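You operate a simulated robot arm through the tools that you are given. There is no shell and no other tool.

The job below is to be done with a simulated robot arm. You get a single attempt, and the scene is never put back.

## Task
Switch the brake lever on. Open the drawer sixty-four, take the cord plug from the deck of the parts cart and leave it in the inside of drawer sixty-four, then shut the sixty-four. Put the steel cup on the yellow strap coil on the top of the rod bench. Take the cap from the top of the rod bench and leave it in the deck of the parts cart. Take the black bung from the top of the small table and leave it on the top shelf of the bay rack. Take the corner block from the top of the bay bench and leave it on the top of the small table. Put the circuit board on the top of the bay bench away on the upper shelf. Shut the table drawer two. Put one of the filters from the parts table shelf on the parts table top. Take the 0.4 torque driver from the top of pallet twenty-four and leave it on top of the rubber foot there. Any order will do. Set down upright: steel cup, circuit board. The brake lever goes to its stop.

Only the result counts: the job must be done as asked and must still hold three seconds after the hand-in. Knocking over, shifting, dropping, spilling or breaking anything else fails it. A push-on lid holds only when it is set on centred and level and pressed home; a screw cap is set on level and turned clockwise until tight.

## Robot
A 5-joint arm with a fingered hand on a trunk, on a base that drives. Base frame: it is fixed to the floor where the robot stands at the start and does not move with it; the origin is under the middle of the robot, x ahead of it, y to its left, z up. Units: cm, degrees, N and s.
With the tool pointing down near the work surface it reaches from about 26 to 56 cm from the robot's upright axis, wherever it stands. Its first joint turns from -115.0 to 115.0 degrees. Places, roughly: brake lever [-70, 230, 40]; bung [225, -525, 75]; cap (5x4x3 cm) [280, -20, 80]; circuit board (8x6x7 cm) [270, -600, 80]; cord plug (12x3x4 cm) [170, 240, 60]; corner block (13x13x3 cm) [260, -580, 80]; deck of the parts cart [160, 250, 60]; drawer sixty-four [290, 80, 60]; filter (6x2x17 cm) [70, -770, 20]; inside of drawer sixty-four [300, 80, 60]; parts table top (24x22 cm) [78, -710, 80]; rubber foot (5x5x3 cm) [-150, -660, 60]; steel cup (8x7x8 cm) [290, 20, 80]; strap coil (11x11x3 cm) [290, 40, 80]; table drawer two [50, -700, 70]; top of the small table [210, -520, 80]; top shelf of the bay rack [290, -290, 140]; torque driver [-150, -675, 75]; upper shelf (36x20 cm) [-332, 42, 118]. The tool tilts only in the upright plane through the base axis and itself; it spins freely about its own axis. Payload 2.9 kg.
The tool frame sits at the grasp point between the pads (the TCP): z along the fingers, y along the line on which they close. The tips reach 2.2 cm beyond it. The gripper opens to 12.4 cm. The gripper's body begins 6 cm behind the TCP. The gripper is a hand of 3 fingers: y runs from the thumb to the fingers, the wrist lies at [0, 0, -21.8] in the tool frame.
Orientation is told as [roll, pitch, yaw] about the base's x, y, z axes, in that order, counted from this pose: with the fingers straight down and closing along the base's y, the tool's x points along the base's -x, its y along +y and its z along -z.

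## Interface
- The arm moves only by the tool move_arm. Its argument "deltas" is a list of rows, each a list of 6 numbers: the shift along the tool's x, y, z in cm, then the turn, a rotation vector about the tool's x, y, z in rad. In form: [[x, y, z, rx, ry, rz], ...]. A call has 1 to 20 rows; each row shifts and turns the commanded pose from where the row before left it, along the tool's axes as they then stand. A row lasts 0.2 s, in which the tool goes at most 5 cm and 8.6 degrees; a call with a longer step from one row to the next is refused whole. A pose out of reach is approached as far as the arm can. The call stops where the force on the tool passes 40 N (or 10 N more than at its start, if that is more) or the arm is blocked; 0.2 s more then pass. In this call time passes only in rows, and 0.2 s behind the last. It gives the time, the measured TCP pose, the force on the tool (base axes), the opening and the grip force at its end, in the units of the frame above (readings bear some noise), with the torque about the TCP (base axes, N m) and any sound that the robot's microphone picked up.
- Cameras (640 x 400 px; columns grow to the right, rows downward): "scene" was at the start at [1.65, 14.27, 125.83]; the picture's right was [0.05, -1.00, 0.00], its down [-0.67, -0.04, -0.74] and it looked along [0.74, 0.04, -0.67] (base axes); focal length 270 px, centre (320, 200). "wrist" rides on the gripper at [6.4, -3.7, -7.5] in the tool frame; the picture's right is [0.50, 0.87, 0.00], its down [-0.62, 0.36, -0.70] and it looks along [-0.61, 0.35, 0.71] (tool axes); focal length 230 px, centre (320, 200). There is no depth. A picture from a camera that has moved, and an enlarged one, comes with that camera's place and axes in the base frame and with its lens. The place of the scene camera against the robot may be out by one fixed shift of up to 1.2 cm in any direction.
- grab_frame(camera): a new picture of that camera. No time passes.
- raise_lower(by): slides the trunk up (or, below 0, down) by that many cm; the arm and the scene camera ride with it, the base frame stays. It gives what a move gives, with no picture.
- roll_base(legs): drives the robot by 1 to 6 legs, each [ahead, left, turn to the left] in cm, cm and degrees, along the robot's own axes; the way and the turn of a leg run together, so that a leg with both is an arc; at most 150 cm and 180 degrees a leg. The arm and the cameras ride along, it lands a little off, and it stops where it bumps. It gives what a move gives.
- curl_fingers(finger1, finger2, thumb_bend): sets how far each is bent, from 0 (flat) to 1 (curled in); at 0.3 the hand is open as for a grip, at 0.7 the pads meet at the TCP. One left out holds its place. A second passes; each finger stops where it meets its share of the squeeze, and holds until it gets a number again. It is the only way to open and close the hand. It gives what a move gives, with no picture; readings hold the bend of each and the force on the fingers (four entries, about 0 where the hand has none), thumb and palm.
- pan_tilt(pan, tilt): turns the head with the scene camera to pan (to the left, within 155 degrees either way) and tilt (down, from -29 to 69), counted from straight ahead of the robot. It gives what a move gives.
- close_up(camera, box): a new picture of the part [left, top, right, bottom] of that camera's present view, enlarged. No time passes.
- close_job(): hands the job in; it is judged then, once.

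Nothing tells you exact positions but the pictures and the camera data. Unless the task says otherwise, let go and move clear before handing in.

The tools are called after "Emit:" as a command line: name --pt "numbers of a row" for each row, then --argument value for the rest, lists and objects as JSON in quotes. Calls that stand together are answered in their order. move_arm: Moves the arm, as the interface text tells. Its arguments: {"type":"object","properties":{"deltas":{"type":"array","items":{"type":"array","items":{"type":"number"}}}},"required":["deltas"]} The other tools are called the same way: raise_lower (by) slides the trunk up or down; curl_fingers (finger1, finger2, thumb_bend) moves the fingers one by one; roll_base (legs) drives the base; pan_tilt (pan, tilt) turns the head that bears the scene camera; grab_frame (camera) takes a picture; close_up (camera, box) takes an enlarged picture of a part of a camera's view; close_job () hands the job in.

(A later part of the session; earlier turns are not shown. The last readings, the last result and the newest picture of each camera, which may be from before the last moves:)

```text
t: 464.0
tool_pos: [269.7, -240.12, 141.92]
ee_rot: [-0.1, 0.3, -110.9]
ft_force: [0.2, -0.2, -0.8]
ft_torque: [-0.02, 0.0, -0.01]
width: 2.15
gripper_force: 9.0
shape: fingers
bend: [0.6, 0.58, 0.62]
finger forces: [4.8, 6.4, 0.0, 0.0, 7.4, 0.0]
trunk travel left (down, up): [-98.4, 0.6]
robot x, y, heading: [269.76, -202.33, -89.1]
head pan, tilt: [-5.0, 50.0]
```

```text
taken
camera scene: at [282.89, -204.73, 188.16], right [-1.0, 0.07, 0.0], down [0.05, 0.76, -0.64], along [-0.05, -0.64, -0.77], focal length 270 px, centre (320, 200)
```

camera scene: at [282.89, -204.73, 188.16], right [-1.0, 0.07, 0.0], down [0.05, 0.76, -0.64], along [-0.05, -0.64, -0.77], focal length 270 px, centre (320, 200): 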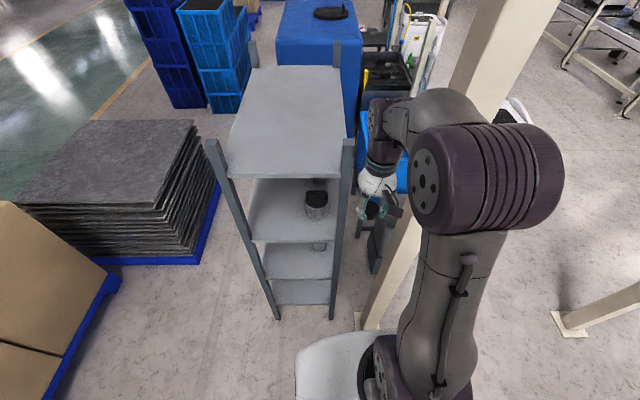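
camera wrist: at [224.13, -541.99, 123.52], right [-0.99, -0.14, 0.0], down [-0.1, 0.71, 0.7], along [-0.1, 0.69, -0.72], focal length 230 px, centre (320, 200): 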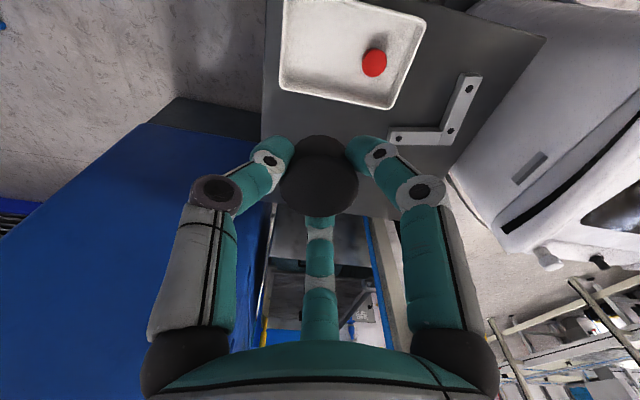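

Emit:
roll_base --legs '[[0, 19, 0]]'

Emit:
grab_frame --camera "scene"

Emit:
grab_frame --camera "wrist"

```text
t: 465.0
tool_pos: [273.77, -240.08, 141.98]
ee_rot: [-0.1, 0.3, -105.7]
ft_force: [0.0, 1.0, -0.6]
ft_torque: [-0.01, 0.0, 0.01]
width: 2.13
gripper_force: 9.5
shape: fingers
bend: [0.6, 0.58, 0.62]
finger forces: [4.9, 6.5, 0.0, 0.1, 7.6, 0.0]
trunk travel left (down, up): [-98.4, 0.6]
robot x, y, heading: [270.33, -202.93, -83.8]
head pan, tilt: [-5.0, 50.0]
stopped in leg 1: the robot was blocked; the commanded pose is now the measured one
```

```text
taken
camera scene: at [283.63, -203.59, 188.17], right [-1.0, -0.02, 0.0], down [-0.01, 0.77, -0.64], along [0.01, -0.64, -0.77], focal length 270 px, centre (320, 200)
```

scene: 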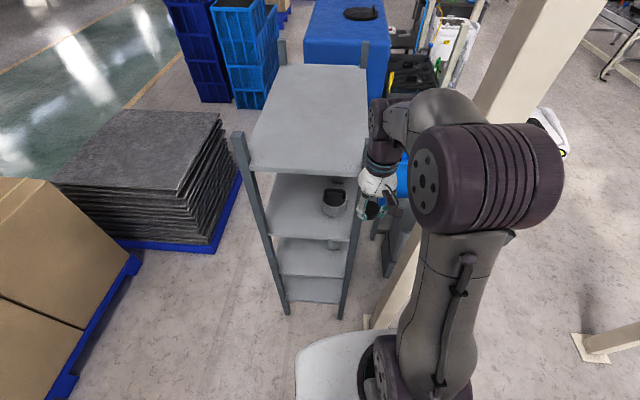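

```text
taken
camera wrist: at [271.86, -232.97, 149.49], right [0.97, 0.25, 0.0], down [0.18, -0.69, 0.7], along [0.17, -0.68, -0.72], focal length 230 px, centre (320, 200)
```

wrist: 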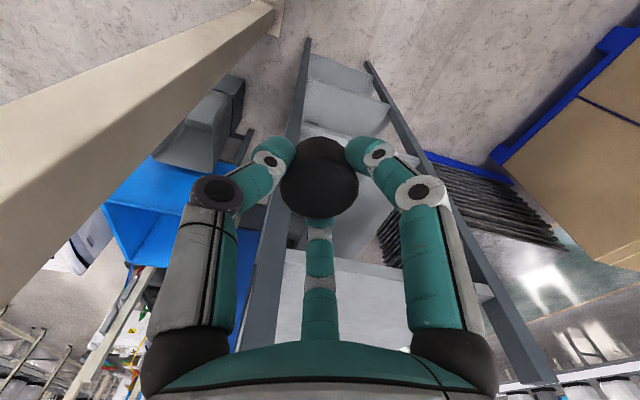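

Still blocked on the left. I look at what is there.

Emit:
pan_tilt --pan 95 --tilt 50

Emit:
grab_frame --camera "scene"

Emit:
pan_tilt --pan 130 --tilt 50

Emit:
grab_frame --camera "scene"

```text
t: 466.8
tool_pos: [273.85, -240.11, 142.0]
ee_rot: [-0.1, 0.3, -105.7]
ft_force: [-0.1, -0.1, -0.2]
ft_torque: [-0.01, -0.01, 0.01]
width: 2.12
gripper_force: 9.1
shape: fingers
bend: [0.6, 0.58, 0.62]
finger forces: [4.9, 6.5, 0.1, 0.0, 7.6, 0.0]
trunk travel left (down, up): [-98.4, 0.6]
robot x, y, heading: [270.33, -202.46, -83.8]
head pan, tilt: [95.0, 50.0]
```

```text
taken
camera scene: at [291.08, -194.49, 188.17], right [0.19, -0.98, 0.0], down [-0.75, -0.15, -0.64], along [0.63, 0.12, -0.77], focal length 270 px, centre (320, 200)
```

scene: 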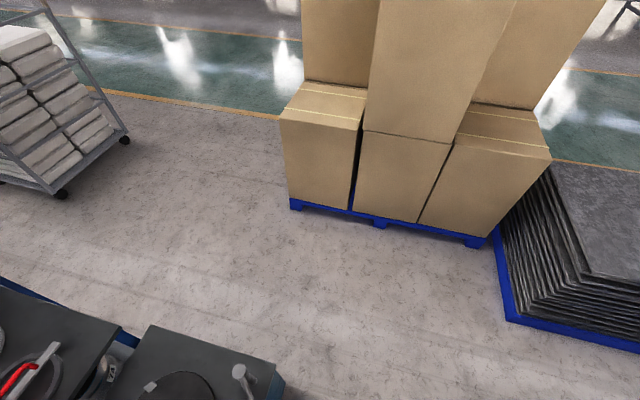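

```text
t: 467.8
tool_pos: [273.8, -240.03, 141.96]
ee_rot: [-0.1, 0.4, -105.7]
ft_force: [0.8, 0.6, -0.8]
ft_torque: [-0.03, -0.01, 0.0]
width: 2.18
gripper_force: 9.6
shape: fingers
bend: [0.6, 0.58, 0.62]
finger forces: [4.9, 6.5, 0.0, 0.0, 7.5, 0.1]
trunk travel left (down, up): [-98.4, 0.6]
robot x, y, heading: [270.09, -203.15, -83.6]
head pan, tilt: [130.0, 50.0]
```

```text
taken
camera scene: at [288.86, -190.43, 188.18], right [0.72, -0.69, 0.0], down [-0.53, -0.55, -0.64], along [0.45, 0.46, -0.77], focal length 270 px, centre (320, 200)
```

scene: 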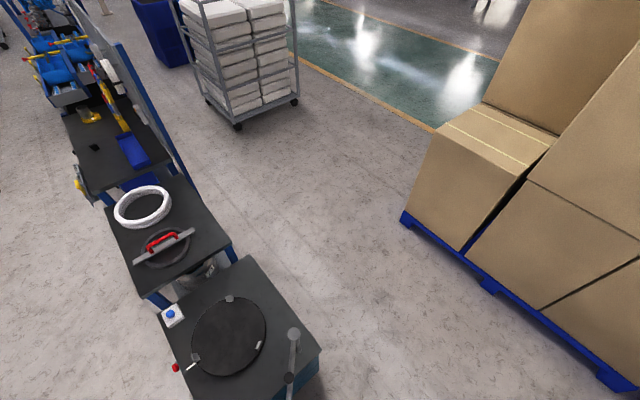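

The cabinet's south face is at y≈−175, so I need to be further south (y≈−216) before moving east.

Emit:
roll_base --legs '[[12, 0, 0], [2, 0, -6], [0, 18, 0]]'

Emit:
pan_tilt --pan 0 --tilt 50

Emit:
grab_frame --camera "scene"

Emit:
grab_frame --camera "wrist"

```text
t: 469.6
tool_pos: [271.69, -252.73, 141.99]
ee_rot: [-0.5, 1.3, -111.0]
ft_force: [2.3, 13.1, 2.0]
ft_torque: [-0.36, 0.04, 0.17]
width: 2.22
gripper_force: 18.6
shape: fingers
bend: [0.6, 0.62, 0.62]
finger forces: [5.3, 23.4, 0.0, 0.0, 8.2, 0.1]
trunk travel left (down, up): [-98.4, 0.6]
robot x, y, heading: [271.89, -216.7, -89.4]
head pan, tilt: [130.0, 50.0]
stopped in leg 2: the force on the tool passed its limit at 46 N (the readings are from after the stop); the commanded pose is now the measured one
```

```text
t: 471.7
tool_pos: [271.8, -252.8, 142.03]
ee_rot: [-0.5, 1.2, -110.9]
ft_force: [3.4, 17.2, -5.1]
ft_torque: [-0.14, 0.11, 0.25]
width: 2.21
gripper_force: 22.2
shape: fingers
bend: [0.6, 0.63, 0.62]
finger forces: [6.1, 30.0, 0.0, 0.1, 8.9, 0.0]
trunk travel left (down, up): [-98.4, 0.6]
robot x, y, heading: [271.69, -216.52, -89.1]
head pan, tilt: [0.0, 50.0]
```

```text
taken
camera scene: at [285.85, -217.74, 188.15], right [-1.0, -0.01, 0.0], down [-0.01, 0.76, -0.65], along [0.01, -0.65, -0.76], focal length 270 px, centre (320, 200)
```

scene: 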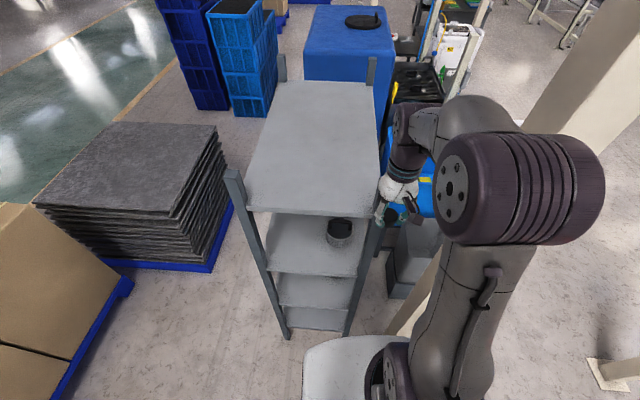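

```text
taken
camera wrist: at [270.59, -245.62, 149.62], right [0.99, 0.16, 0.0], down [0.11, -0.72, 0.69], along [0.11, -0.68, -0.73], focal length 230 px, centre (320, 200)
```

wrist: 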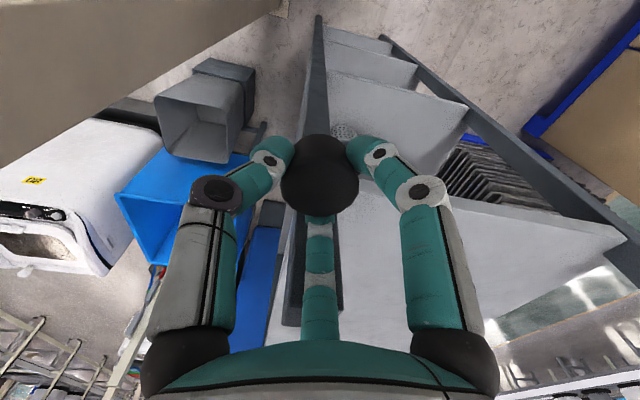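

The hand touched the rack's post; I back the hand off at once and then re-centre.

Emit:
move_arm --pt "2.8 -1.1 0 0 0 0" --pt "2.8 -1.1 0 0 0 0" --pt "1.8 4.0 0 0 0 0" --pt "1.8 4.2 0 0 0 0"

Emit:
roll_base --legs '[[0, 10, 0]]'

Emit:
grab_frame --camera "scene"

Emit:
grab_frame --camera "wrist"

```text
t: 472.7
tool_pos: [280.89, -247.02, 142.04]
ee_rot: [-1.0, 1.1, -111.0]
ft_force: [0.3, 0.3, 0.4]
ft_torque: [0.01, 0.05, -0.01]
width: 2.13
gripper_force: 9.9
shape: fingers
bend: [0.61, 0.6, 0.62]
finger forces: [4.7, 6.9, 0.0, 0.0, 7.3, 0.1]
trunk travel left (down, up): [-98.4, 0.6]
robot x, y, heading: [272.0, -216.41, -89.3]
head pan, tilt: [0.0, 50.0]
```

```text
t: 473.9
tool_pos: [290.34, -246.82, 142.1]
ee_rot: [-0.8, 1.2, -111.1]
ft_force: [0.1, 0.6, -0.3]
ft_torque: [-0.01, -0.01, 0.0]
width: 2.13
gripper_force: 9.9
shape: fingers
bend: [0.61, 0.6, 0.62]
finger forces: [4.8, 6.8, 0.0, 0.0, 7.3, 0.0]
trunk travel left (down, up): [-98.4, 0.6]
robot x, y, heading: [281.71, -216.3, -89.6]
head pan, tilt: [0.0, 50.0]
```

```text
taken
camera scene: at [295.27, -218.57, 188.19], right [-1.0, -0.01, 0.0], down [0.0, 0.77, -0.64], along [0.01, -0.64, -0.77], focal length 270 px, centre (320, 200)
```

scene: 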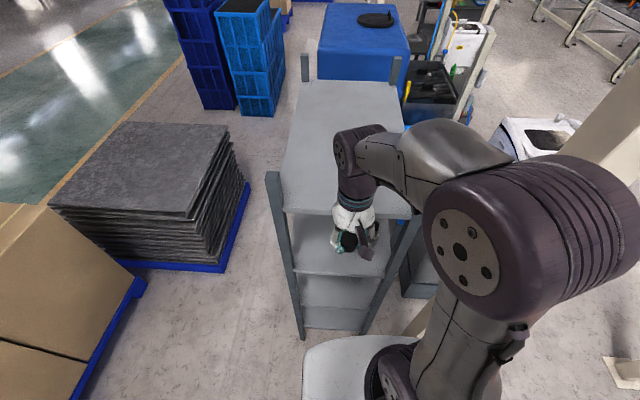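

```text
taken
camera wrist: at [289.16, -239.6, 149.73], right [0.99, 0.15, 0.0], down [0.11, -0.72, 0.68], along [0.1, -0.68, -0.73], focal length 230 px, centre (320, 200)
```

wrist: 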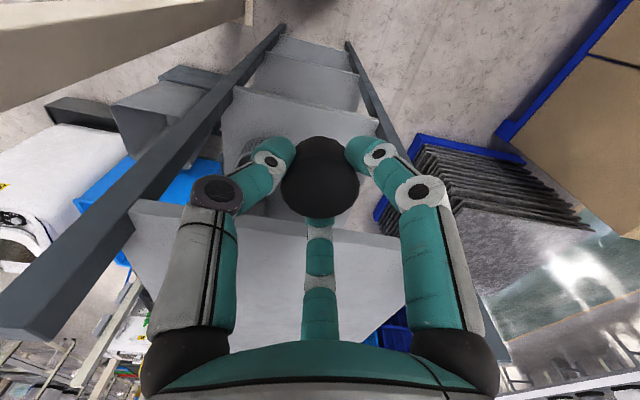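

Now centred between the posts. I advance the base a little and extend the arm over the shelf.

Emit:
roll_base --legs '[[7, 0, 0]]'

Emit:
move_arm --pt "-3.74 1.43 0 0 0 0" --pt "-3.74 1.43 0 0 0 0" --pt "-3.74 1.43 0 0 0 0" --pt "-3.74 1.43 0 0 0 0"

Emit:
grab_frame --camera "scene"

Emit:
grab_frame --camera "wrist"

```text
t: 474.9
tool_pos: [290.41, -253.11, 142.13]
ee_rot: [-0.7, 0.8, -111.1]
ft_force: [-0.5, -0.4, 0.0]
ft_torque: [-0.02, 0.01, 0.03]
width: 2.16
gripper_force: 9.6
shape: fingers
bend: [0.61, 0.6, 0.62]
finger forces: [4.8, 6.7, 0.0, 0.0, 7.5, 0.1]
trunk travel left (down, up): [-98.4, 0.6]
robot x, y, heading: [281.66, -223.14, -89.4]
head pan, tilt: [0.0, 50.0]
```

```text
t: 475.9
tool_pos: [290.72, -269.78, 141.62]
ee_rot: [-0.7, 1.2, -111.0]
ft_force: [1.1, 0.2, -0.5]
ft_torque: [-0.02, -0.01, 0.01]
width: 2.15
gripper_force: 9.7
shape: fingers
bend: [0.6, 0.6, 0.62]
finger forces: [5.1, 6.7, 0.0, 0.1, 7.2, 0.0]
trunk travel left (down, up): [-98.4, 0.6]
robot x, y, heading: [281.79, -222.58, -89.4]
head pan, tilt: [0.0, 50.0]
```

```text
taken
camera scene: at [295.65, -225.68, 188.16], right [-1.0, -0.01, 0.0], down [-0.01, 0.77, -0.64], along [0.0, -0.64, -0.77], focal length 270 px, centre (320, 200)
```

scene: 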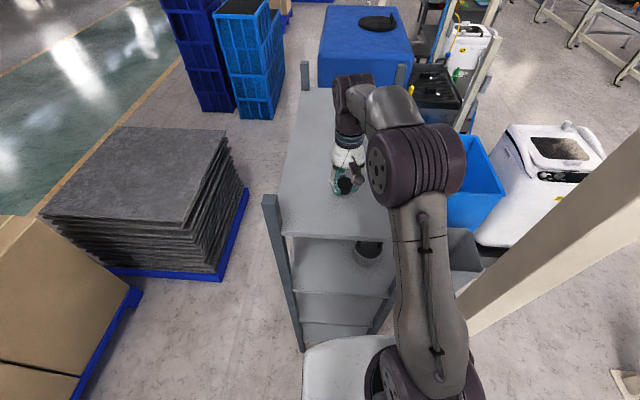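

```text
taken
camera wrist: at [289.48, -262.66, 149.33], right [0.99, 0.15, 0.0], down [0.11, -0.72, 0.68], along [0.1, -0.67, -0.73], focal length 230 px, centre (320, 200)
```

wrist: 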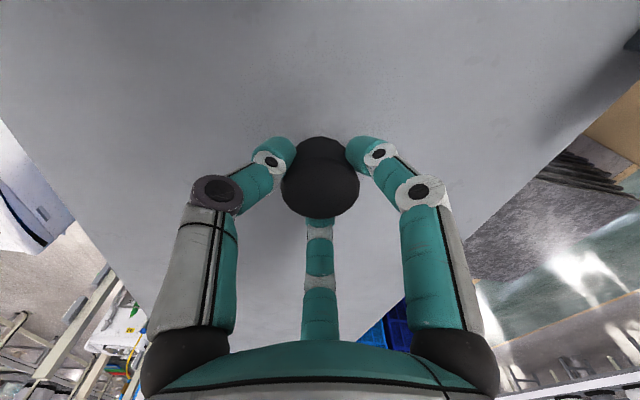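

Emit:
move_arm --pt "0 0 2.5 0 0 0" --pt "0 0 2.0 0 0 0"

Emit:
grab_frame --camera "wrist"

Emit:
close_up --camera "scene" --box '[290, 120, 410, 230]'

```text
t: 476.5
tool_pos: [290.34, -269.32, 137.64]
ee_rot: [-0.4, 0.6, -111.1]
ft_force: [1.0, -8.4, 31.7]
ft_torque: [-0.67, -0.1, 0.04]
width: 1.89
gripper_force: 17.6
shape: fingers
bend: [0.61, 0.57, 0.64]
finger forces: [4.8, 23.4, 0.1, 0.0, 7.0, 0.1]
trunk travel left (down, up): [-98.4, 0.6]
robot x, y, heading: [281.98, -223.13, -89.5]
head pan, tilt: [0.0, 50.0]
```

```text
taken
camera wrist: at [289.29, -262.15, 145.29], right [0.99, 0.15, 0.0], down [0.11, -0.71, 0.69], along [0.11, -0.69, -0.72], focal length 230 px, centre (320, 200)
```

wrist: 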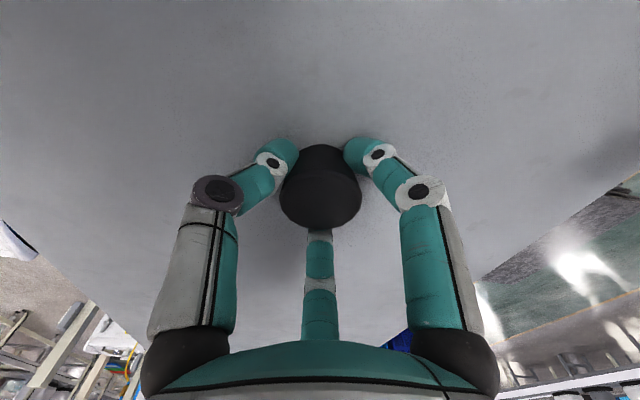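

```text
3.64 times, centred on (350, 175) of scene
camera zoom: at [295.48, -224.88, 188.26], right [-1.0, -0.01, 0.0], down [-0.01, 0.76, -0.65], along [0.01, -0.65, -0.76], focal length 984 px, centre (211, 291)
```

zoom: 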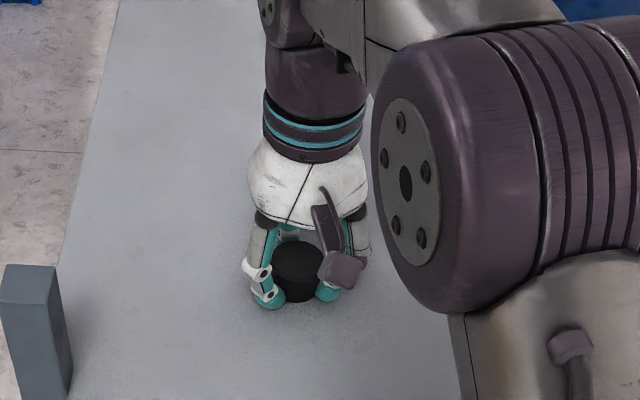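

Contact with the shelf. I ease off and release.

Emit:
move_arm --pt "0 0 -0.5 0 0 0"

Emit:
grab_frame --camera "wrist"

```text
t: 476.9
tool_pos: [290.45, -269.51, 137.8]
ee_rot: [-0.8, 1.2, -111.2]
ft_force: [0.6, -1.3, 14.3]
ft_torque: [-0.18, -0.06, 0.03]
width: 1.96
gripper_force: 12.6
shape: fingers
bend: [0.61, 0.58, 0.64]
finger forces: [5.5, 11.8, 0.0, 0.0, 7.4, 0.1]
trunk travel left (down, up): [-98.4, 0.6]
robot x, y, heading: [281.69, -223.47, -89.7]
head pan, tilt: [0.0, 50.0]
```

```text
taken
camera wrist: at [289.32, -262.34, 145.44], right [0.99, 0.15, 0.0], down [0.11, -0.72, 0.68], along [0.1, -0.68, -0.73], focal length 230 px, centre (320, 200)
```

wrist: 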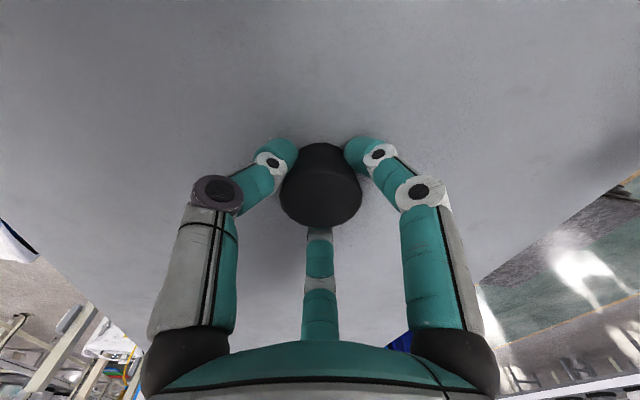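

Emit:
move_arm --pt "0 0 -0.2 0 0 0"

Emit:
curl_fingers --finger1 0.5 --finger2 0.5 --thumb_bend 0.52

Emit:
grab_frame --camera "wrist"

```text
t: 477.3
tool_pos: [290.47, -269.59, 137.77]
ee_rot: [-0.8, 1.3, -111.1]
ft_force: [-0.6, 0.9, 2.8]
ft_torque: [-0.02, 0.0, -0.01]
width: 2.03
gripper_force: 9.9
shape: fingers
bend: [0.6, 0.59, 0.63]
finger forces: [5.2, 6.5, 0.0, 0.0, 7.6, 0.0]
trunk travel left (down, up): [-98.4, 0.6]
robot x, y, heading: [281.57, -223.08, -89.5]
head pan, tilt: [0.0, 50.0]
```

```text
t: 478.3
tool_pos: [290.57, -269.67, 137.96]
ee_rot: [-0.9, 1.2, -111.1]
ft_force: [-0.7, 0.1, -0.2]
ft_torque: [-0.03, 0.04, -0.01]
width: 4.67
gripper_force: 0.2
shape: fingers
bend: [0.5, 0.5, 0.52]
finger forces: [0.0, 0.1, 0.1, 0.0, 0.0, 0.0]
trunk travel left (down, up): [-98.4, 0.6]
robot x, y, heading: [281.53, -222.9, -89.5]
head pan, tilt: [0.0, 50.0]
```

```text
taken
camera wrist: at [289.41, -262.51, 145.62], right [0.99, 0.15, 0.0], down [0.11, -0.72, 0.68], along [0.1, -0.68, -0.73], focal length 230 px, centre (320, 200)
```

wrist: 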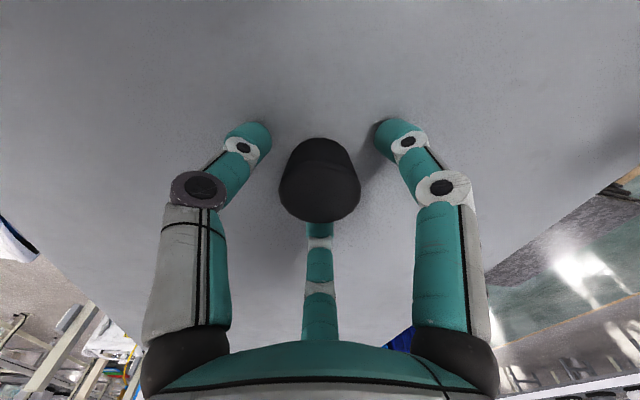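

The bung stands on the shelf. I lift the hand clear and retract.

Emit:
move_arm --pt "0 0 -1.5 0 0 0" --pt "0 0 -2.5 0 0 0" --pt "0 0 -2 0 0 0"

Emit:
grab_frame --camera "wrist"

```text
t: 479.1
tool_pos: [290.33, -269.83, 143.72]
ee_rot: [-0.7, 1.2, -111.1]
ft_force: [-0.3, -0.1, 0.5]
ft_torque: [-0.01, 0.01, -0.01]
width: 4.64
gripper_force: 0.1
shape: fingers
bend: [0.5, 0.5, 0.52]
finger forces: [0.1, 0.1, 0.1, 0.0, 0.0, 0.0]
trunk travel left (down, up): [-98.4, 0.6]
robot x, y, heading: [282.1, -222.93, -89.4]
head pan, tilt: [0.0, 50.0]
```

```text
taken
camera wrist: at [289.23, -262.62, 151.43], right [0.99, 0.15, 0.0], down [0.11, -0.72, 0.68], along [0.1, -0.68, -0.73], focal length 230 px, centre (320, 200)
```

wrist: 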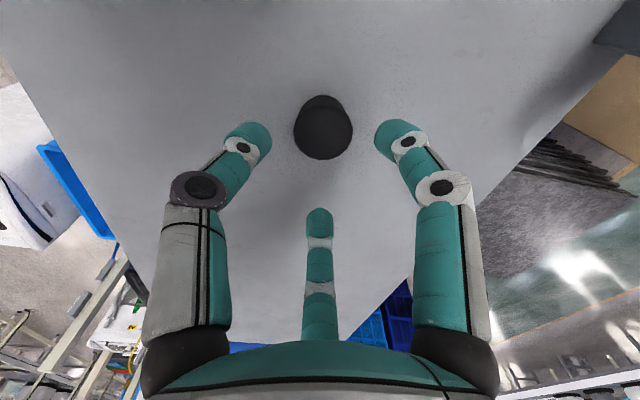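

Emit:
move_arm --pt "3.74 -1.43 0 0 0 0" --pt "3.74 -1.43 0 0 0 0" --pt "3.74 -1.43 0 0 0 0" --pt "3.74 -1.43 0 0 0 0"

Emit:
roll_base --legs '[[-9, 0, 0], [0, 0, 90], [-76, 0, 0]]'

Emit:
pan_tilt --pan -60 --tilt 25

Emit:
grab_frame --camera "scene"

```text
t: 480.1
tool_pos: [290.42, -253.51, 143.96]
ee_rot: [-0.8, 1.0, -111.0]
ft_force: [0.0, -0.1, -0.3]
ft_torque: [0.0, 0.02, 0.01]
width: 4.66
gripper_force: 0.0
shape: fingers
bend: [0.5, 0.5, 0.52]
finger forces: [0.0, 0.1, 0.0, 0.1, 0.0, 0.0]
trunk travel left (down, up): [-98.4, 0.6]
robot x, y, heading: [281.51, -223.22, -89.5]
head pan, tilt: [0.0, 50.0]
```

```text
t: 488.7
tool_pos: [235.55, -206.18, 143.97]
ee_rot: [-1.0, 1.0, -20.5]
ft_force: [-0.5, 0.3, -0.8]
ft_torque: [0.01, 0.01, -0.02]
width: 4.63
gripper_force: 0.1
shape: fingers
bend: [0.5, 0.5, 0.52]
finger forces: [0.0, 0.0, 0.0, 0.0, 0.1, 0.0]
trunk travel left (down, up): [-98.4, 0.6]
robot x, y, heading: [204.6, -215.26, 1.3]
head pan, tilt: [0.0, 50.0]
```

```text
t: 490.0
tool_pos: [235.4, -206.23, 143.95]
ee_rot: [-1.0, 1.1, -20.4]
ft_force: [-0.7, 0.1, -0.2]
ft_torque: [0.0, 0.0, -0.01]
width: 4.66
gripper_force: 0.2
shape: fingers
bend: [0.5, 0.5, 0.52]
finger forces: [0.0, 0.1, 0.0, 0.0, 0.0, 0.0]
trunk travel left (down, up): [-98.4, 0.6]
robot x, y, heading: [204.62, -215.39, 0.8]
head pan, tilt: [-60.0, 25.0]
```

```text
taken
camera scene: at [202.71, -209.44, 191.91], right [-0.86, -0.52, 0.0], down [-0.22, 0.36, -0.91], along [0.47, -0.78, -0.42], focal length 270 px, centre (320, 200)
```

scene: 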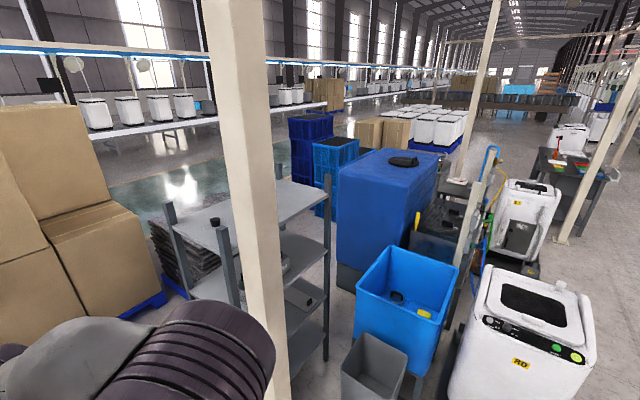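

Bung sits on the top shelf. I return north, around the pallets, and down the aisle to the parts table.

Emit:
roll_base --legs '[[0, 150, 0], [0, 62, -0.8], [-150, 0, 0], [-58, 0, 0]]'

Emit:
raise_lower --by -25

```text
t: 510.7
tool_pos: [20.15, 4.71, 143.85]
ee_rot: [-0.9, 1.1, -19.9]
ft_force: [-0.4, -0.3, -0.3]
ft_torque: [-0.01, 0.01, 0.02]
width: 4.64
gripper_force: 0.1
shape: fingers
bend: [0.5, 0.5, 0.52]
finger forces: [0.0, 0.0, 0.0, 0.0, 0.0, 0.0]
trunk travel left (down, up): [-98.4, 0.6]
robot x, y, heading: [-10.75, -4.58, 1.5]
head pan, tilt: [-60.0, 25.0]
```

```text
t: 513.2
tool_pos: [19.92, 4.76, 119.07]
ee_rot: [-1.0, 1.1, -19.9]
ft_force: [0.0, 0.3, 0.3]
ft_torque: [0.01, 0.0, -0.03]
width: 4.65
gripper_force: 0.1
shape: fingers
bend: [0.5, 0.5, 0.52]
finger forces: [0.1, 0.0, 0.1, 0.1, 0.0, 0.1]
trunk travel left (down, up): [-73.4, 25.6]
robot x, y, heading: [-10.89, -4.48, 1.8]
head pan, tilt: [-60.0, 25.0]
```

Emit:
roll_base --legs '[[0, 0, -1.6], [0, -150, 0], [0, -150, 0]]'

Emit:
roll_base --legs '[[0, -150, 0], [0, -100, 0]]'

Emit:
pan_tilt --pan -50 --tilt 30

Emit:
grab_frame --camera "scene"

```text
t: 528.2
tool_pos: [21.54, -298.79, 119.0]
ee_rot: [-0.9, 1.0, -22.0]
ft_force: [-0.5, -0.6, -1.1]
ft_torque: [0.02, 0.01, -0.02]
width: 4.65
gripper_force: 0.1
shape: fingers
bend: [0.5, 0.5, 0.52]
finger forces: [0.0, 0.1, 0.0, 0.0, 0.1, 0.0]
trunk travel left (down, up): [-73.4, 25.6]
robot x, y, heading: [-9.51, -307.01, -0.3]
head pan, tilt: [-60.0, 25.0]
```

```text
t: 540.5
tool_pos: [18.06, -552.13, 118.99]
ee_rot: [-0.9, 1.1, -22.5]
ft_force: [-0.7, 0.1, -1.6]
ft_torque: [-0.02, -0.03, 0.0]
width: 4.65
gripper_force: 0.1
shape: fingers
bend: [0.5, 0.5, 0.52]
finger forces: [0.0, 0.0, 0.1, 0.0, 0.0, 0.0]
trunk travel left (down, up): [-73.4, 25.6]
robot x, y, heading: [-12.58, -559.78, -0.7]
head pan, tilt: [-60.0, 25.0]
```

```text
t: 541.2
tool_pos: [18.01, -552.25, 118.99]
ee_rot: [-0.8, 1.1, -22.5]
ft_force: [0.5, -0.2, 0.7]
ft_torque: [-0.01, -0.02, 0.02]
width: 4.64
gripper_force: 0.0
shape: fingers
bend: [0.5, 0.5, 0.52]
finger forces: [0.0, 0.0, 0.0, 0.0, 0.0, 0.0]
trunk travel left (down, up): [-73.4, 25.6]
robot x, y, heading: [-12.76, -560.24, -1.0]
head pan, tilt: [-50.0, 30.0]
```

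```text
taken
camera scene: at [-13.6, -553.23, 166.12], right [-0.78, -0.63, 0.0], down [-0.31, 0.39, -0.87], along [0.55, -0.67, -0.5], focal length 270 px, centre (320, 200)
```

scene: 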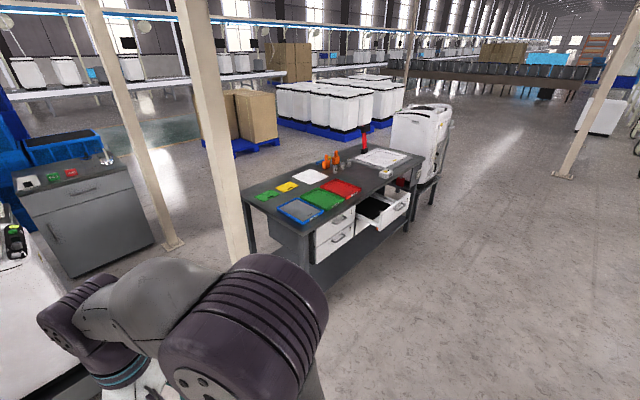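

Emit:
roll_base --legs '[[0, -140, 1]]'

Emit:
pan_tilt --pan 0 --tilt 40

Emit:
grab_frame --camera "scene"

Emit:
pan_tilt --pan -40 --tilt 40

Emit:
grab_frame --camera "scene"

```text
t: 548.0
tool_pos: [15.16, -687.66, 118.86]
ee_rot: [-0.9, 1.1, -23.1]
ft_force: [0.5, -0.3, -0.1]
ft_torque: [-0.01, 0.01, 0.02]
width: 4.65
gripper_force: 0.1
shape: fingers
bend: [0.5, 0.5, 0.52]
finger forces: [0.0, 0.1, 0.0, 0.0, 0.0, 0.0]
trunk travel left (down, up): [-73.4, 25.6]
robot x, y, heading: [-16.21, -695.54, -1.5]
head pan, tilt: [-50.0, 30.0]
```

```text
t: 549.2
tool_pos: [15.12, -687.67, 119.02]
ee_rot: [-0.9, 1.0, -23.1]
ft_force: [0.3, 0.0, -1.4]
ft_torque: [-0.02, 0.02, 0.0]
width: 4.66
gripper_force: 0.0
shape: fingers
bend: [0.5, 0.5, 0.52]
finger forces: [0.0, 0.0, 0.1, 0.0, 0.1, 0.1]
trunk travel left (down, up): [-73.4, 25.6]
robot x, y, heading: [-15.77, -695.39, -1.4]
head pan, tilt: [0.0, 40.0]
```

```text
taken
camera scene: at [-13.58, -681.57, 164.59], right [-0.03, -1.0, 0.0], down [-0.64, 0.02, -0.77], along [0.77, -0.02, -0.64], focal length 270 px, centre (320, 200)
```

scene: 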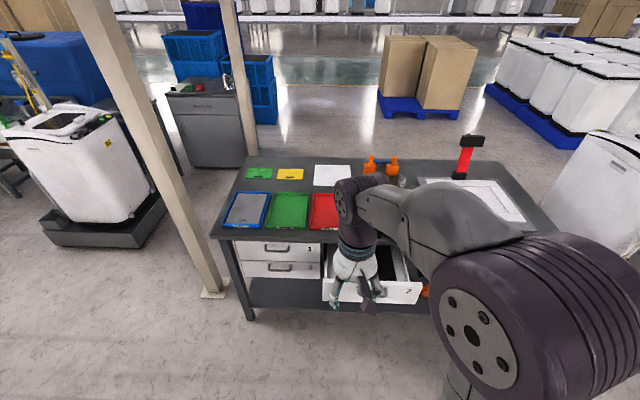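

```text
t: 550.2
tool_pos: [15.12, -687.62, 118.93]
ee_rot: [-0.9, 1.1, -23.1]
ft_force: [0.1, 0.1, -0.1]
ft_torque: [0.01, 0.01, -0.01]
width: 4.64
gripper_force: 0.0
shape: fingers
bend: [0.5, 0.5, 0.52]
finger forces: [0.0, 0.1, 0.0, 0.0, 0.1, 0.0]
trunk travel left (down, up): [-73.4, 25.6]
robot x, y, heading: [-15.92, -695.19, -1.4]
head pan, tilt: [-40.0, 40.0]
```

```text
taken
camera scene: at [-15.71, -686.96, 164.58], right [-0.66, -0.75, 0.0], down [-0.48, 0.43, -0.77], along [0.57, -0.51, -0.64], focal length 270 px, centre (320, 200)
```

scene: 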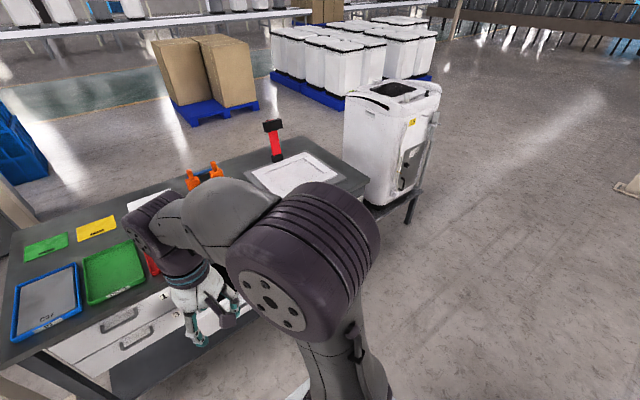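

Drawer "2" is open toward me (front near x≈46, y≈−703). I set the hand horizontal with fingers closed to push it shut.

Emit:
move_arm --pt "0 0 0 0 0 -0.135" --pt "0 0 0 0 0 -0.135" --pt "0 0 0 0 0 -0.12" --pt "-4.5 -2 0 0 0 0" --pt "-4.5 -2 0 0 0 0" --pt "-4.5 -2 0 0 0 0" --pt "-4.5 -2 0 0 0 0"

Emit:
curl_fingers --finger1 0.7 --finger2 0.7 --thumb_bend 0.7

Emit:
move_arm --pt "0 0 0 0 -0.1428 0" --pt "0 0 0 0 -0.1428 0" --pt "0 0 0 0 -0.1428 0" --pt "0 0 0 0 -0.1428 0" --pt "0 0 0 0 -0.1428 0" --pt "0 0 0 0 -0.1428 0" --pt "0 0 0 0 -0.1428 0" --pt "0 0 0 0 -0.1428 0" --pt "0 0 0 0 -0.1428 0" --pt "0 0 0 0 -0.1428 0" --pt "0 0 0 0 -0.13 0"

Emit:
pan_tilt --pan -15 --tilt 45

Emit:
grab_frame --camera "scene"

```text
t: 551.9
tool_pos: [33.21, -696.17, 118.47]
ee_rot: [0.0, 1.5, -0.7]
ft_force: [-0.3, 0.0, -0.3]
ft_torque: [-0.02, 0.01, -0.02]
width: 4.65
gripper_force: 0.1
shape: fingers
bend: [0.5, 0.5, 0.52]
finger forces: [0.0, 0.1, 0.1, 0.1, 0.0, 0.0]
trunk travel left (down, up): [-73.4, 25.6]
robot x, y, heading: [-15.45, -695.24, -1.4]
head pan, tilt: [-40.0, 40.0]
```

```text
t: 552.9
tool_pos: [33.12, -695.96, 118.55]
ee_rot: [-0.1, 1.4, -0.7]
ft_force: [-0.3, -0.1, 0.7]
ft_torque: [0.0, -0.01, 0.02]
width: 0.0
gripper_force: 0.0
shape: fingers
bend: [0.69, 0.69, 0.7]
finger forces: [0.0, 0.1, 0.0, 0.0, 0.0, 0.0]
trunk travel left (down, up): [-73.4, 25.6]
robot x, y, heading: [-15.92, -695.1, -1.6]
head pan, tilt: [-40.0, 40.0]
```

```text
t: 555.2
tool_pos: [34.31, -696.09, 118.45]
ee_rot: [-11.9, -87.8, 11.2]
ft_force: [-0.6, 0.4, -0.5]
ft_torque: [-0.04, 0.02, 0.01]
width: 0.02
gripper_force: 0.0
shape: fingers
bend: [0.69, 0.69, 0.7]
finger forces: [0.0, 0.0, 0.0, 0.1, 0.0, 0.1]
out of reach, approached as far as the arm can: row 10, 11
trunk travel left (down, up): [-73.4, 25.6]
robot x, y, heading: [-15.99, -694.99, -1.5]
head pan, tilt: [-40.0, 40.0]
```

```text
t: 556.1
tool_pos: [34.2, -695.97, 118.65]
ee_rot: [-11.6, -87.8, 10.9]
ft_force: [0.4, -0.3, -0.9]
ft_torque: [-0.04, 0.03, 0.0]
width: 0.0
gripper_force: 0.1
shape: fingers
bend: [0.69, 0.69, 0.7]
finger forces: [0.0, 0.0, 0.1, 0.0, 0.1, 0.0]
trunk travel left (down, up): [-73.4, 25.6]
robot x, y, heading: [-16.04, -695.54, -1.3]
head pan, tilt: [-15.0, 45.0]
```

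```text
taken
camera scene: at [-14.27, -683.66, 163.86], right [-0.29, -0.96, 0.0], down [-0.68, 0.2, -0.71], along [0.68, -0.2, -0.71], focal length 270 px, centre (320, 200)
```

scene: 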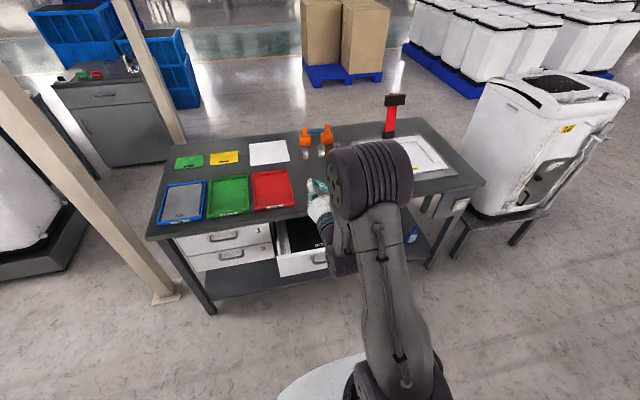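

Emit:
raise_lower --by -40

Emit:
raise_lower --by -11.5

Emit:
pan_tilt --pan -10 --tilt 50

Emit:
grab_frame --camera "scene"

Emit:
grab_frame --camera "wrist"

```text
t: 560.0
tool_pos: [34.26, -696.11, 78.63]
ee_rot: [-11.9, -87.9, 11.2]
ft_force: [0.9, 0.8, -0.7]
ft_torque: [0.01, 0.01, 0.0]
width: 0.0
gripper_force: 0.1
shape: fingers
bend: [0.69, 0.69, 0.7]
finger forces: [0.1, 0.0, 0.1, 0.0, 0.0, 0.0]
trunk travel left (down, up): [-33.4, 65.6]
robot x, y, heading: [-15.79, -695.12, -1.3]
head pan, tilt: [-15.0, 45.0]
```

```text
t: 561.4
tool_pos: [34.15, -695.96, 67.03]
ee_rot: [-11.9, -87.9, 11.3]
ft_force: [-0.1, -0.5, 0.3]
ft_torque: [0.04, 0.0, 0.0]
width: 0.0
gripper_force: 0.0
shape: fingers
bend: [0.69, 0.69, 0.7]
finger forces: [0.1, 0.0, 0.0, 0.0, 0.0, 0.0]
trunk travel left (down, up): [-21.9, 77.1]
robot x, y, heading: [-15.63, -695.54, -1.6]
head pan, tilt: [-15.0, 45.0]
```

```text
t: 562.1
tool_pos: [34.29, -695.99, 67.13]
ee_rot: [-11.9, -87.9, 11.2]
ft_force: [-0.3, 0.7, 0.1]
ft_torque: [-0.04, 0.02, 0.04]
width: 0.02
gripper_force: 0.0
shape: fingers
bend: [0.69, 0.69, 0.7]
finger forces: [0.1, 0.1, 0.0, 0.0, 0.0, 0.0]
trunk travel left (down, up): [-21.9, 77.1]
robot x, y, heading: [-15.73, -695.3, -1.5]
head pan, tilt: [-10.0, 50.0]
```

```text
taken
camera scene: at [-14.53, -682.88, 111.67], right [-0.2, -0.98, 0.0], down [-0.75, 0.15, -0.64], along [0.63, -0.13, -0.77], focal length 270 px, centre (320, 200)
```

scene: 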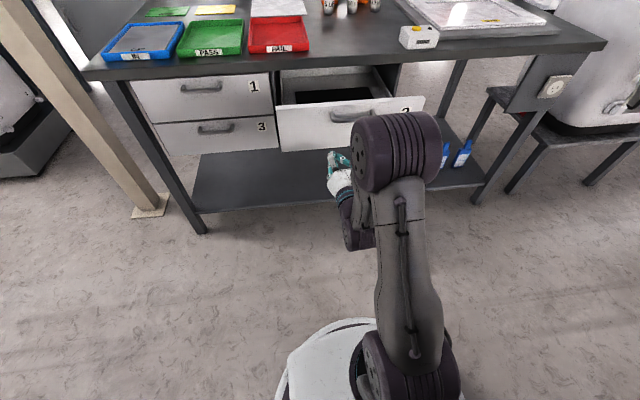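

```text
taken
camera wrist: at [26.34, -699.64, 60.99], right [-0.01, 0.86, -0.51], down [-0.67, 0.37, 0.64], along [0.74, 0.35, 0.58], focal length 230 px, centre (320, 200)
```

wrist: 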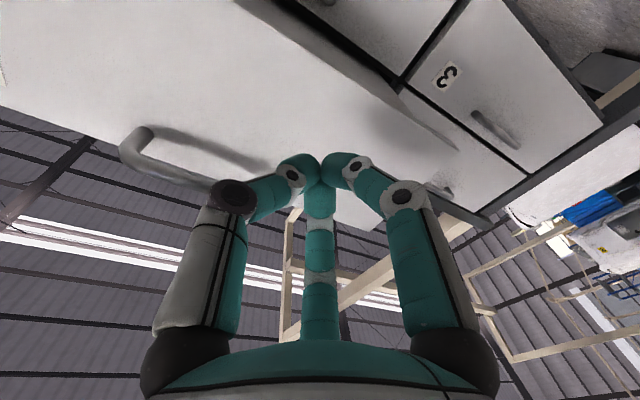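

Emit:
raise_lower --by -1.5

Emit:
roll_base --legs '[[0, 3.5, 1.4], [10, 0, 0]]'

Emit:
grab_frame --camera "scene"

Emit:
grab_frame --camera "wrist"

```text
t: 562.7
tool_pos: [34.12, -696.05, 65.58]
ee_rot: [-11.8, -87.8, 11.2]
ft_force: [0.3, -0.2, -0.3]
ft_torque: [0.02, -0.02, -0.02]
width: 0.0
gripper_force: 0.1
shape: fingers
bend: [0.69, 0.69, 0.7]
finger forces: [0.0, 0.1, 0.0, 0.0, 0.0, 0.0]
trunk travel left (down, up): [-20.4, 78.6]
robot x, y, heading: [-15.68, -695.36, -1.5]
head pan, tilt: [-10.0, 50.0]
```

```text
t: 564.3
tool_pos: [44.2, -691.33, 65.69]
ee_rot: [-11.9, -88.0, 12.6]
ft_force: [0.7, -1.0, -0.3]
ft_torque: [0.01, -0.01, 0.0]
width: 0.0
gripper_force: 0.1
shape: fingers
bend: [0.69, 0.7, 0.7]
finger forces: [0.1, 0.0, 0.1, 0.0, 0.0, 0.0]
trunk travel left (down, up): [-20.4, 78.6]
robot x, y, heading: [-5.6, -691.83, -0.1]
head pan, tilt: [-10.0, 50.0]
```

```text
taken
camera scene: at [-4.85, -679.36, 110.17], right [-0.18, -0.98, 0.0], down [-0.75, 0.14, -0.64], along [0.63, -0.11, -0.77], focal length 270 px, centre (320, 200)
```

scene: 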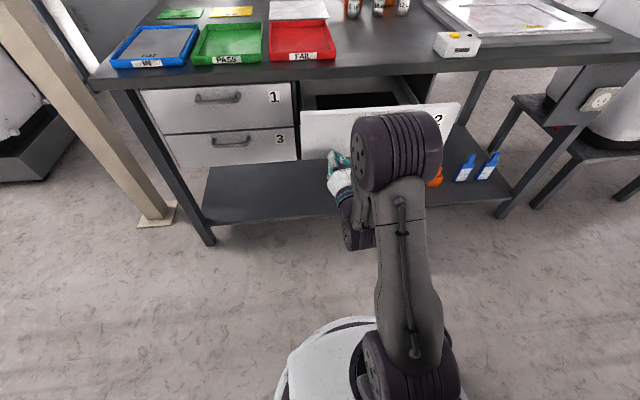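

```text
taken
camera wrist: at [36.42, -695.2, 59.5], right [-0.03, 0.86, -0.51], down [-0.68, 0.35, 0.64], along [0.73, 0.36, 0.58], focal length 230 px, centre (320, 200)
```

wrist: 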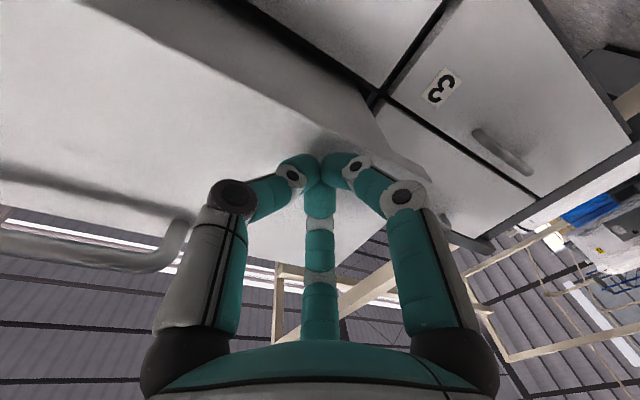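

Emit:
roll_base --legs '[[12, 0, 0]]'

Emit:
grab_frame --camera "scene"

```text
t: 565.6
tool_pos: [56.11, -691.33, 65.61]
ee_rot: [-12.0, -87.8, 12.7]
ft_force: [0.1, -0.4, -1.3]
ft_torque: [0.0, -0.01, -0.01]
width: 0.01
gripper_force: 0.0
shape: fingers
bend: [0.69, 0.7, 0.7]
finger forces: [0.1, 0.0, 0.0, 0.0, 0.1, 0.0]
trunk travel left (down, up): [-20.4, 78.6]
robot x, y, heading: [5.95, -691.76, 0.0]
head pan, tilt: [-10.0, 50.0]
```

```text
taken
camera scene: at [7.07, -679.39, 110.17], right [-0.17, -0.98, 0.0], down [-0.75, 0.13, -0.64], along [0.63, -0.11, -0.77], focal length 270 px, centre (320, 200)
```

scene: 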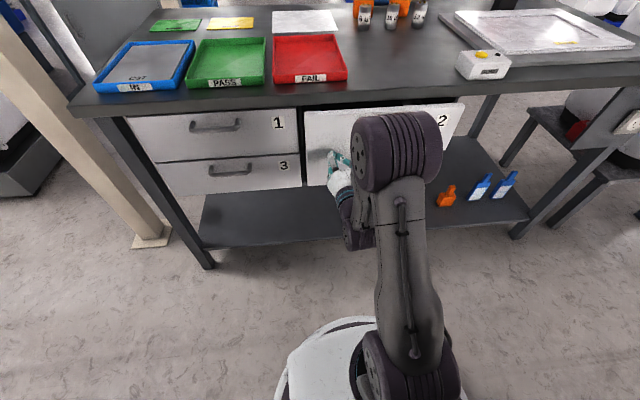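

Emit:
roll_base --legs '[[3.5, 0, 0]]'

Emit:
close_up --camera "scene" --box '[270, 80, 480, 220]'

```text
t: 566.4
tool_pos: [59.8, -691.34, 65.66]
ee_rot: [-12.0, -87.9, 12.8]
ft_force: [-0.8, 1.0, 0.9]
ft_torque: [0.01, 0.05, 0.01]
width: 0.04
gripper_force: 0.0
shape: fingers
bend: [0.69, 0.7, 0.7]
finger forces: [0.1, 0.0, 0.0, 0.1, 0.0, 0.1]
trunk travel left (down, up): [-20.4, 78.6]
robot x, y, heading: [9.7, -691.88, 0.1]
head pan, tilt: [-10.0, 50.0]
```

```text
2.86 times, centred on (375, 150) of scene
camera zoom: at [10.58, -679.4, 110.17], right [-0.18, -0.98, 0.0], down [-0.75, 0.13, -0.64], along [0.63, -0.11, -0.77], focal length 773 px, centre (163, 343)
```

zoom: 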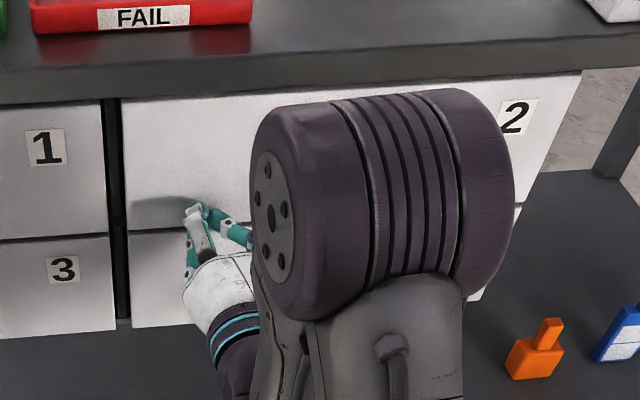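

Emit:
move_arm --pt "0 0 0.5 0 0 0" --pt "0 0 0.5 0 0 0"

Emit:
move_arm --pt "0 0 0.5 0 0 0"

Emit:
close_up --camera "scene" --box '[270, 80, 480, 220]'

```text
t: 567.0
tool_pos: [60.19, -691.16, 65.56]
ee_rot: [-11.7, -87.9, 12.5]
ft_force: [-33.1, -0.4, -4.7]
ft_torque: [0.03, 0.06, -0.07]
width: 0.0
gripper_force: 18.6
shape: fingers
bend: [0.71, 0.71, 0.71]
finger forces: [8.9, 11.5, 0.0, 0.0, 17.6, 0.0]
trunk travel left (down, up): [-20.4, 78.6]
robot x, y, heading: [9.38, -691.75, -0.1]
head pan, tilt: [-10.0, 50.0]
```

```text
t: 567.3
tool_pos: [60.35, -691.3, 65.72]
ee_rot: [-11.7, -87.7, 12.5]
ft_force: [-25.9, -0.2, 4.6]
ft_torque: [0.03, -0.14, -0.06]
width: 0.01
gripper_force: 15.7
shape: fingers
bend: [0.71, 0.71, 0.71]
finger forces: [7.6, 10.7, 0.0, 0.0, 13.2, 0.0]
trunk travel left (down, up): [-20.4, 78.6]
robot x, y, heading: [9.05, -691.8, 0.1]
head pan, tilt: [-10.0, 50.0]
stopped in row 1: the force on the tool passed its limit at 48 N (the readings are from after the stop); the commanded pose is now the measured one
```

```text
2.86 times, centred on (375, 150) of scene
camera zoom: at [10.09, -679.4, 110.19], right [-0.18, -0.98, 0.0], down [-0.75, 0.13, -0.65], along [0.64, -0.11, -0.76], focal length 773 px, centre (163, 343)
```

zoom: 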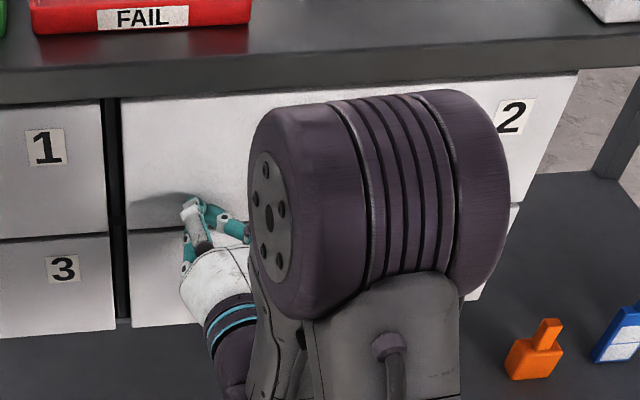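

Drawer two is shut against its stop. I back off and look for the filters on the lower shelf.

Emit:
roll_base --legs '[[-30, 0, 0], [0, -65, 0]]'

Emit:
pan_tilt --pan 0 --tilt 45

Emit:
grab_frame --camera "scene"

Emit:
close_up --camera "scene" --box '[240, 80, 460, 230]'

```text
t: 572.6
tool_pos: [30.16, -757.66, 65.41]
ee_rot: [-10.4, -87.5, 9.7]
ft_force: [-0.1, 0.7, -0.1]
ft_torque: [-0.03, 0.01, -0.01]
width: 0.0
gripper_force: 0.0
shape: fingers
bend: [0.69, 0.7, 0.7]
finger forces: [0.1, 0.0, 0.1, 0.0, 0.0, 0.0]
trunk travel left (down, up): [-20.4, 78.6]
robot x, y, heading: [-20.47, -756.81, -1.7]
head pan, tilt: [-10.0, 50.0]
```

```text
t: 573.3
tool_pos: [30.25, -757.71, 65.4]
ee_rot: [-10.5, -87.4, 9.7]
ft_force: [1.1, -0.8, -0.7]
ft_torque: [0.0, -0.01, 0.01]
width: 0.02
gripper_force: 0.1
shape: fingers
bend: [0.69, 0.7, 0.7]
finger forces: [0.0, 0.1, 0.0, 0.1, 0.0, 0.0]
trunk travel left (down, up): [-20.4, 78.6]
robot x, y, heading: [-20.47, -756.72, -1.4]
head pan, tilt: [0.0, 45.0]
```

```text
taken
camera scene: at [-18.88, -743.17, 110.86], right [-0.03, -1.0, 0.0], down [-0.71, 0.02, -0.71], along [0.71, -0.02, -0.71], focal length 270 px, centre (320, 200)
```

scene: 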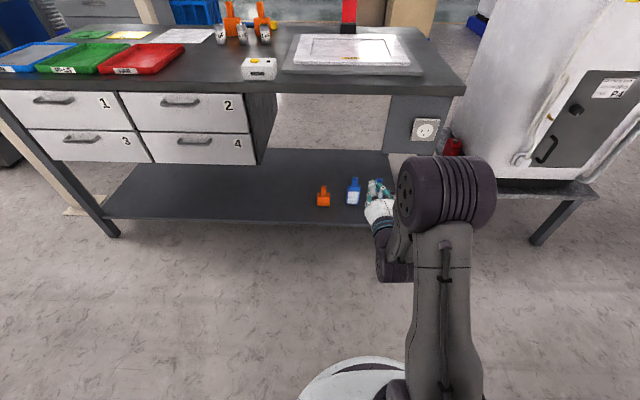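

```text
2.67 times, centred on (350, 155) of scene
camera zoom: at [-18.88, -743.17, 110.86], right [-0.03, -1.0, 0.0], down [-0.71, 0.02, -0.71], along [0.71, -0.02, -0.71], focal length 721 px, centre (240, 320)
```

zoom: 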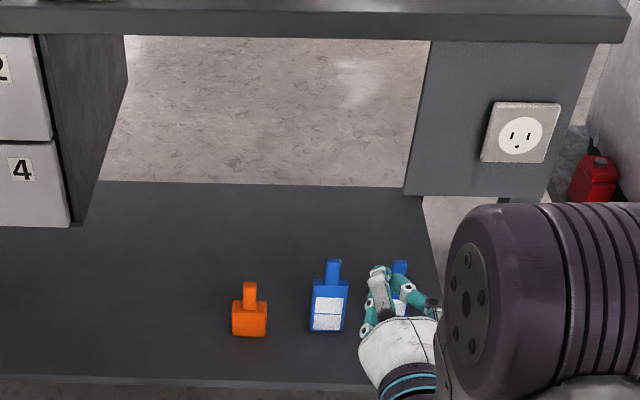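

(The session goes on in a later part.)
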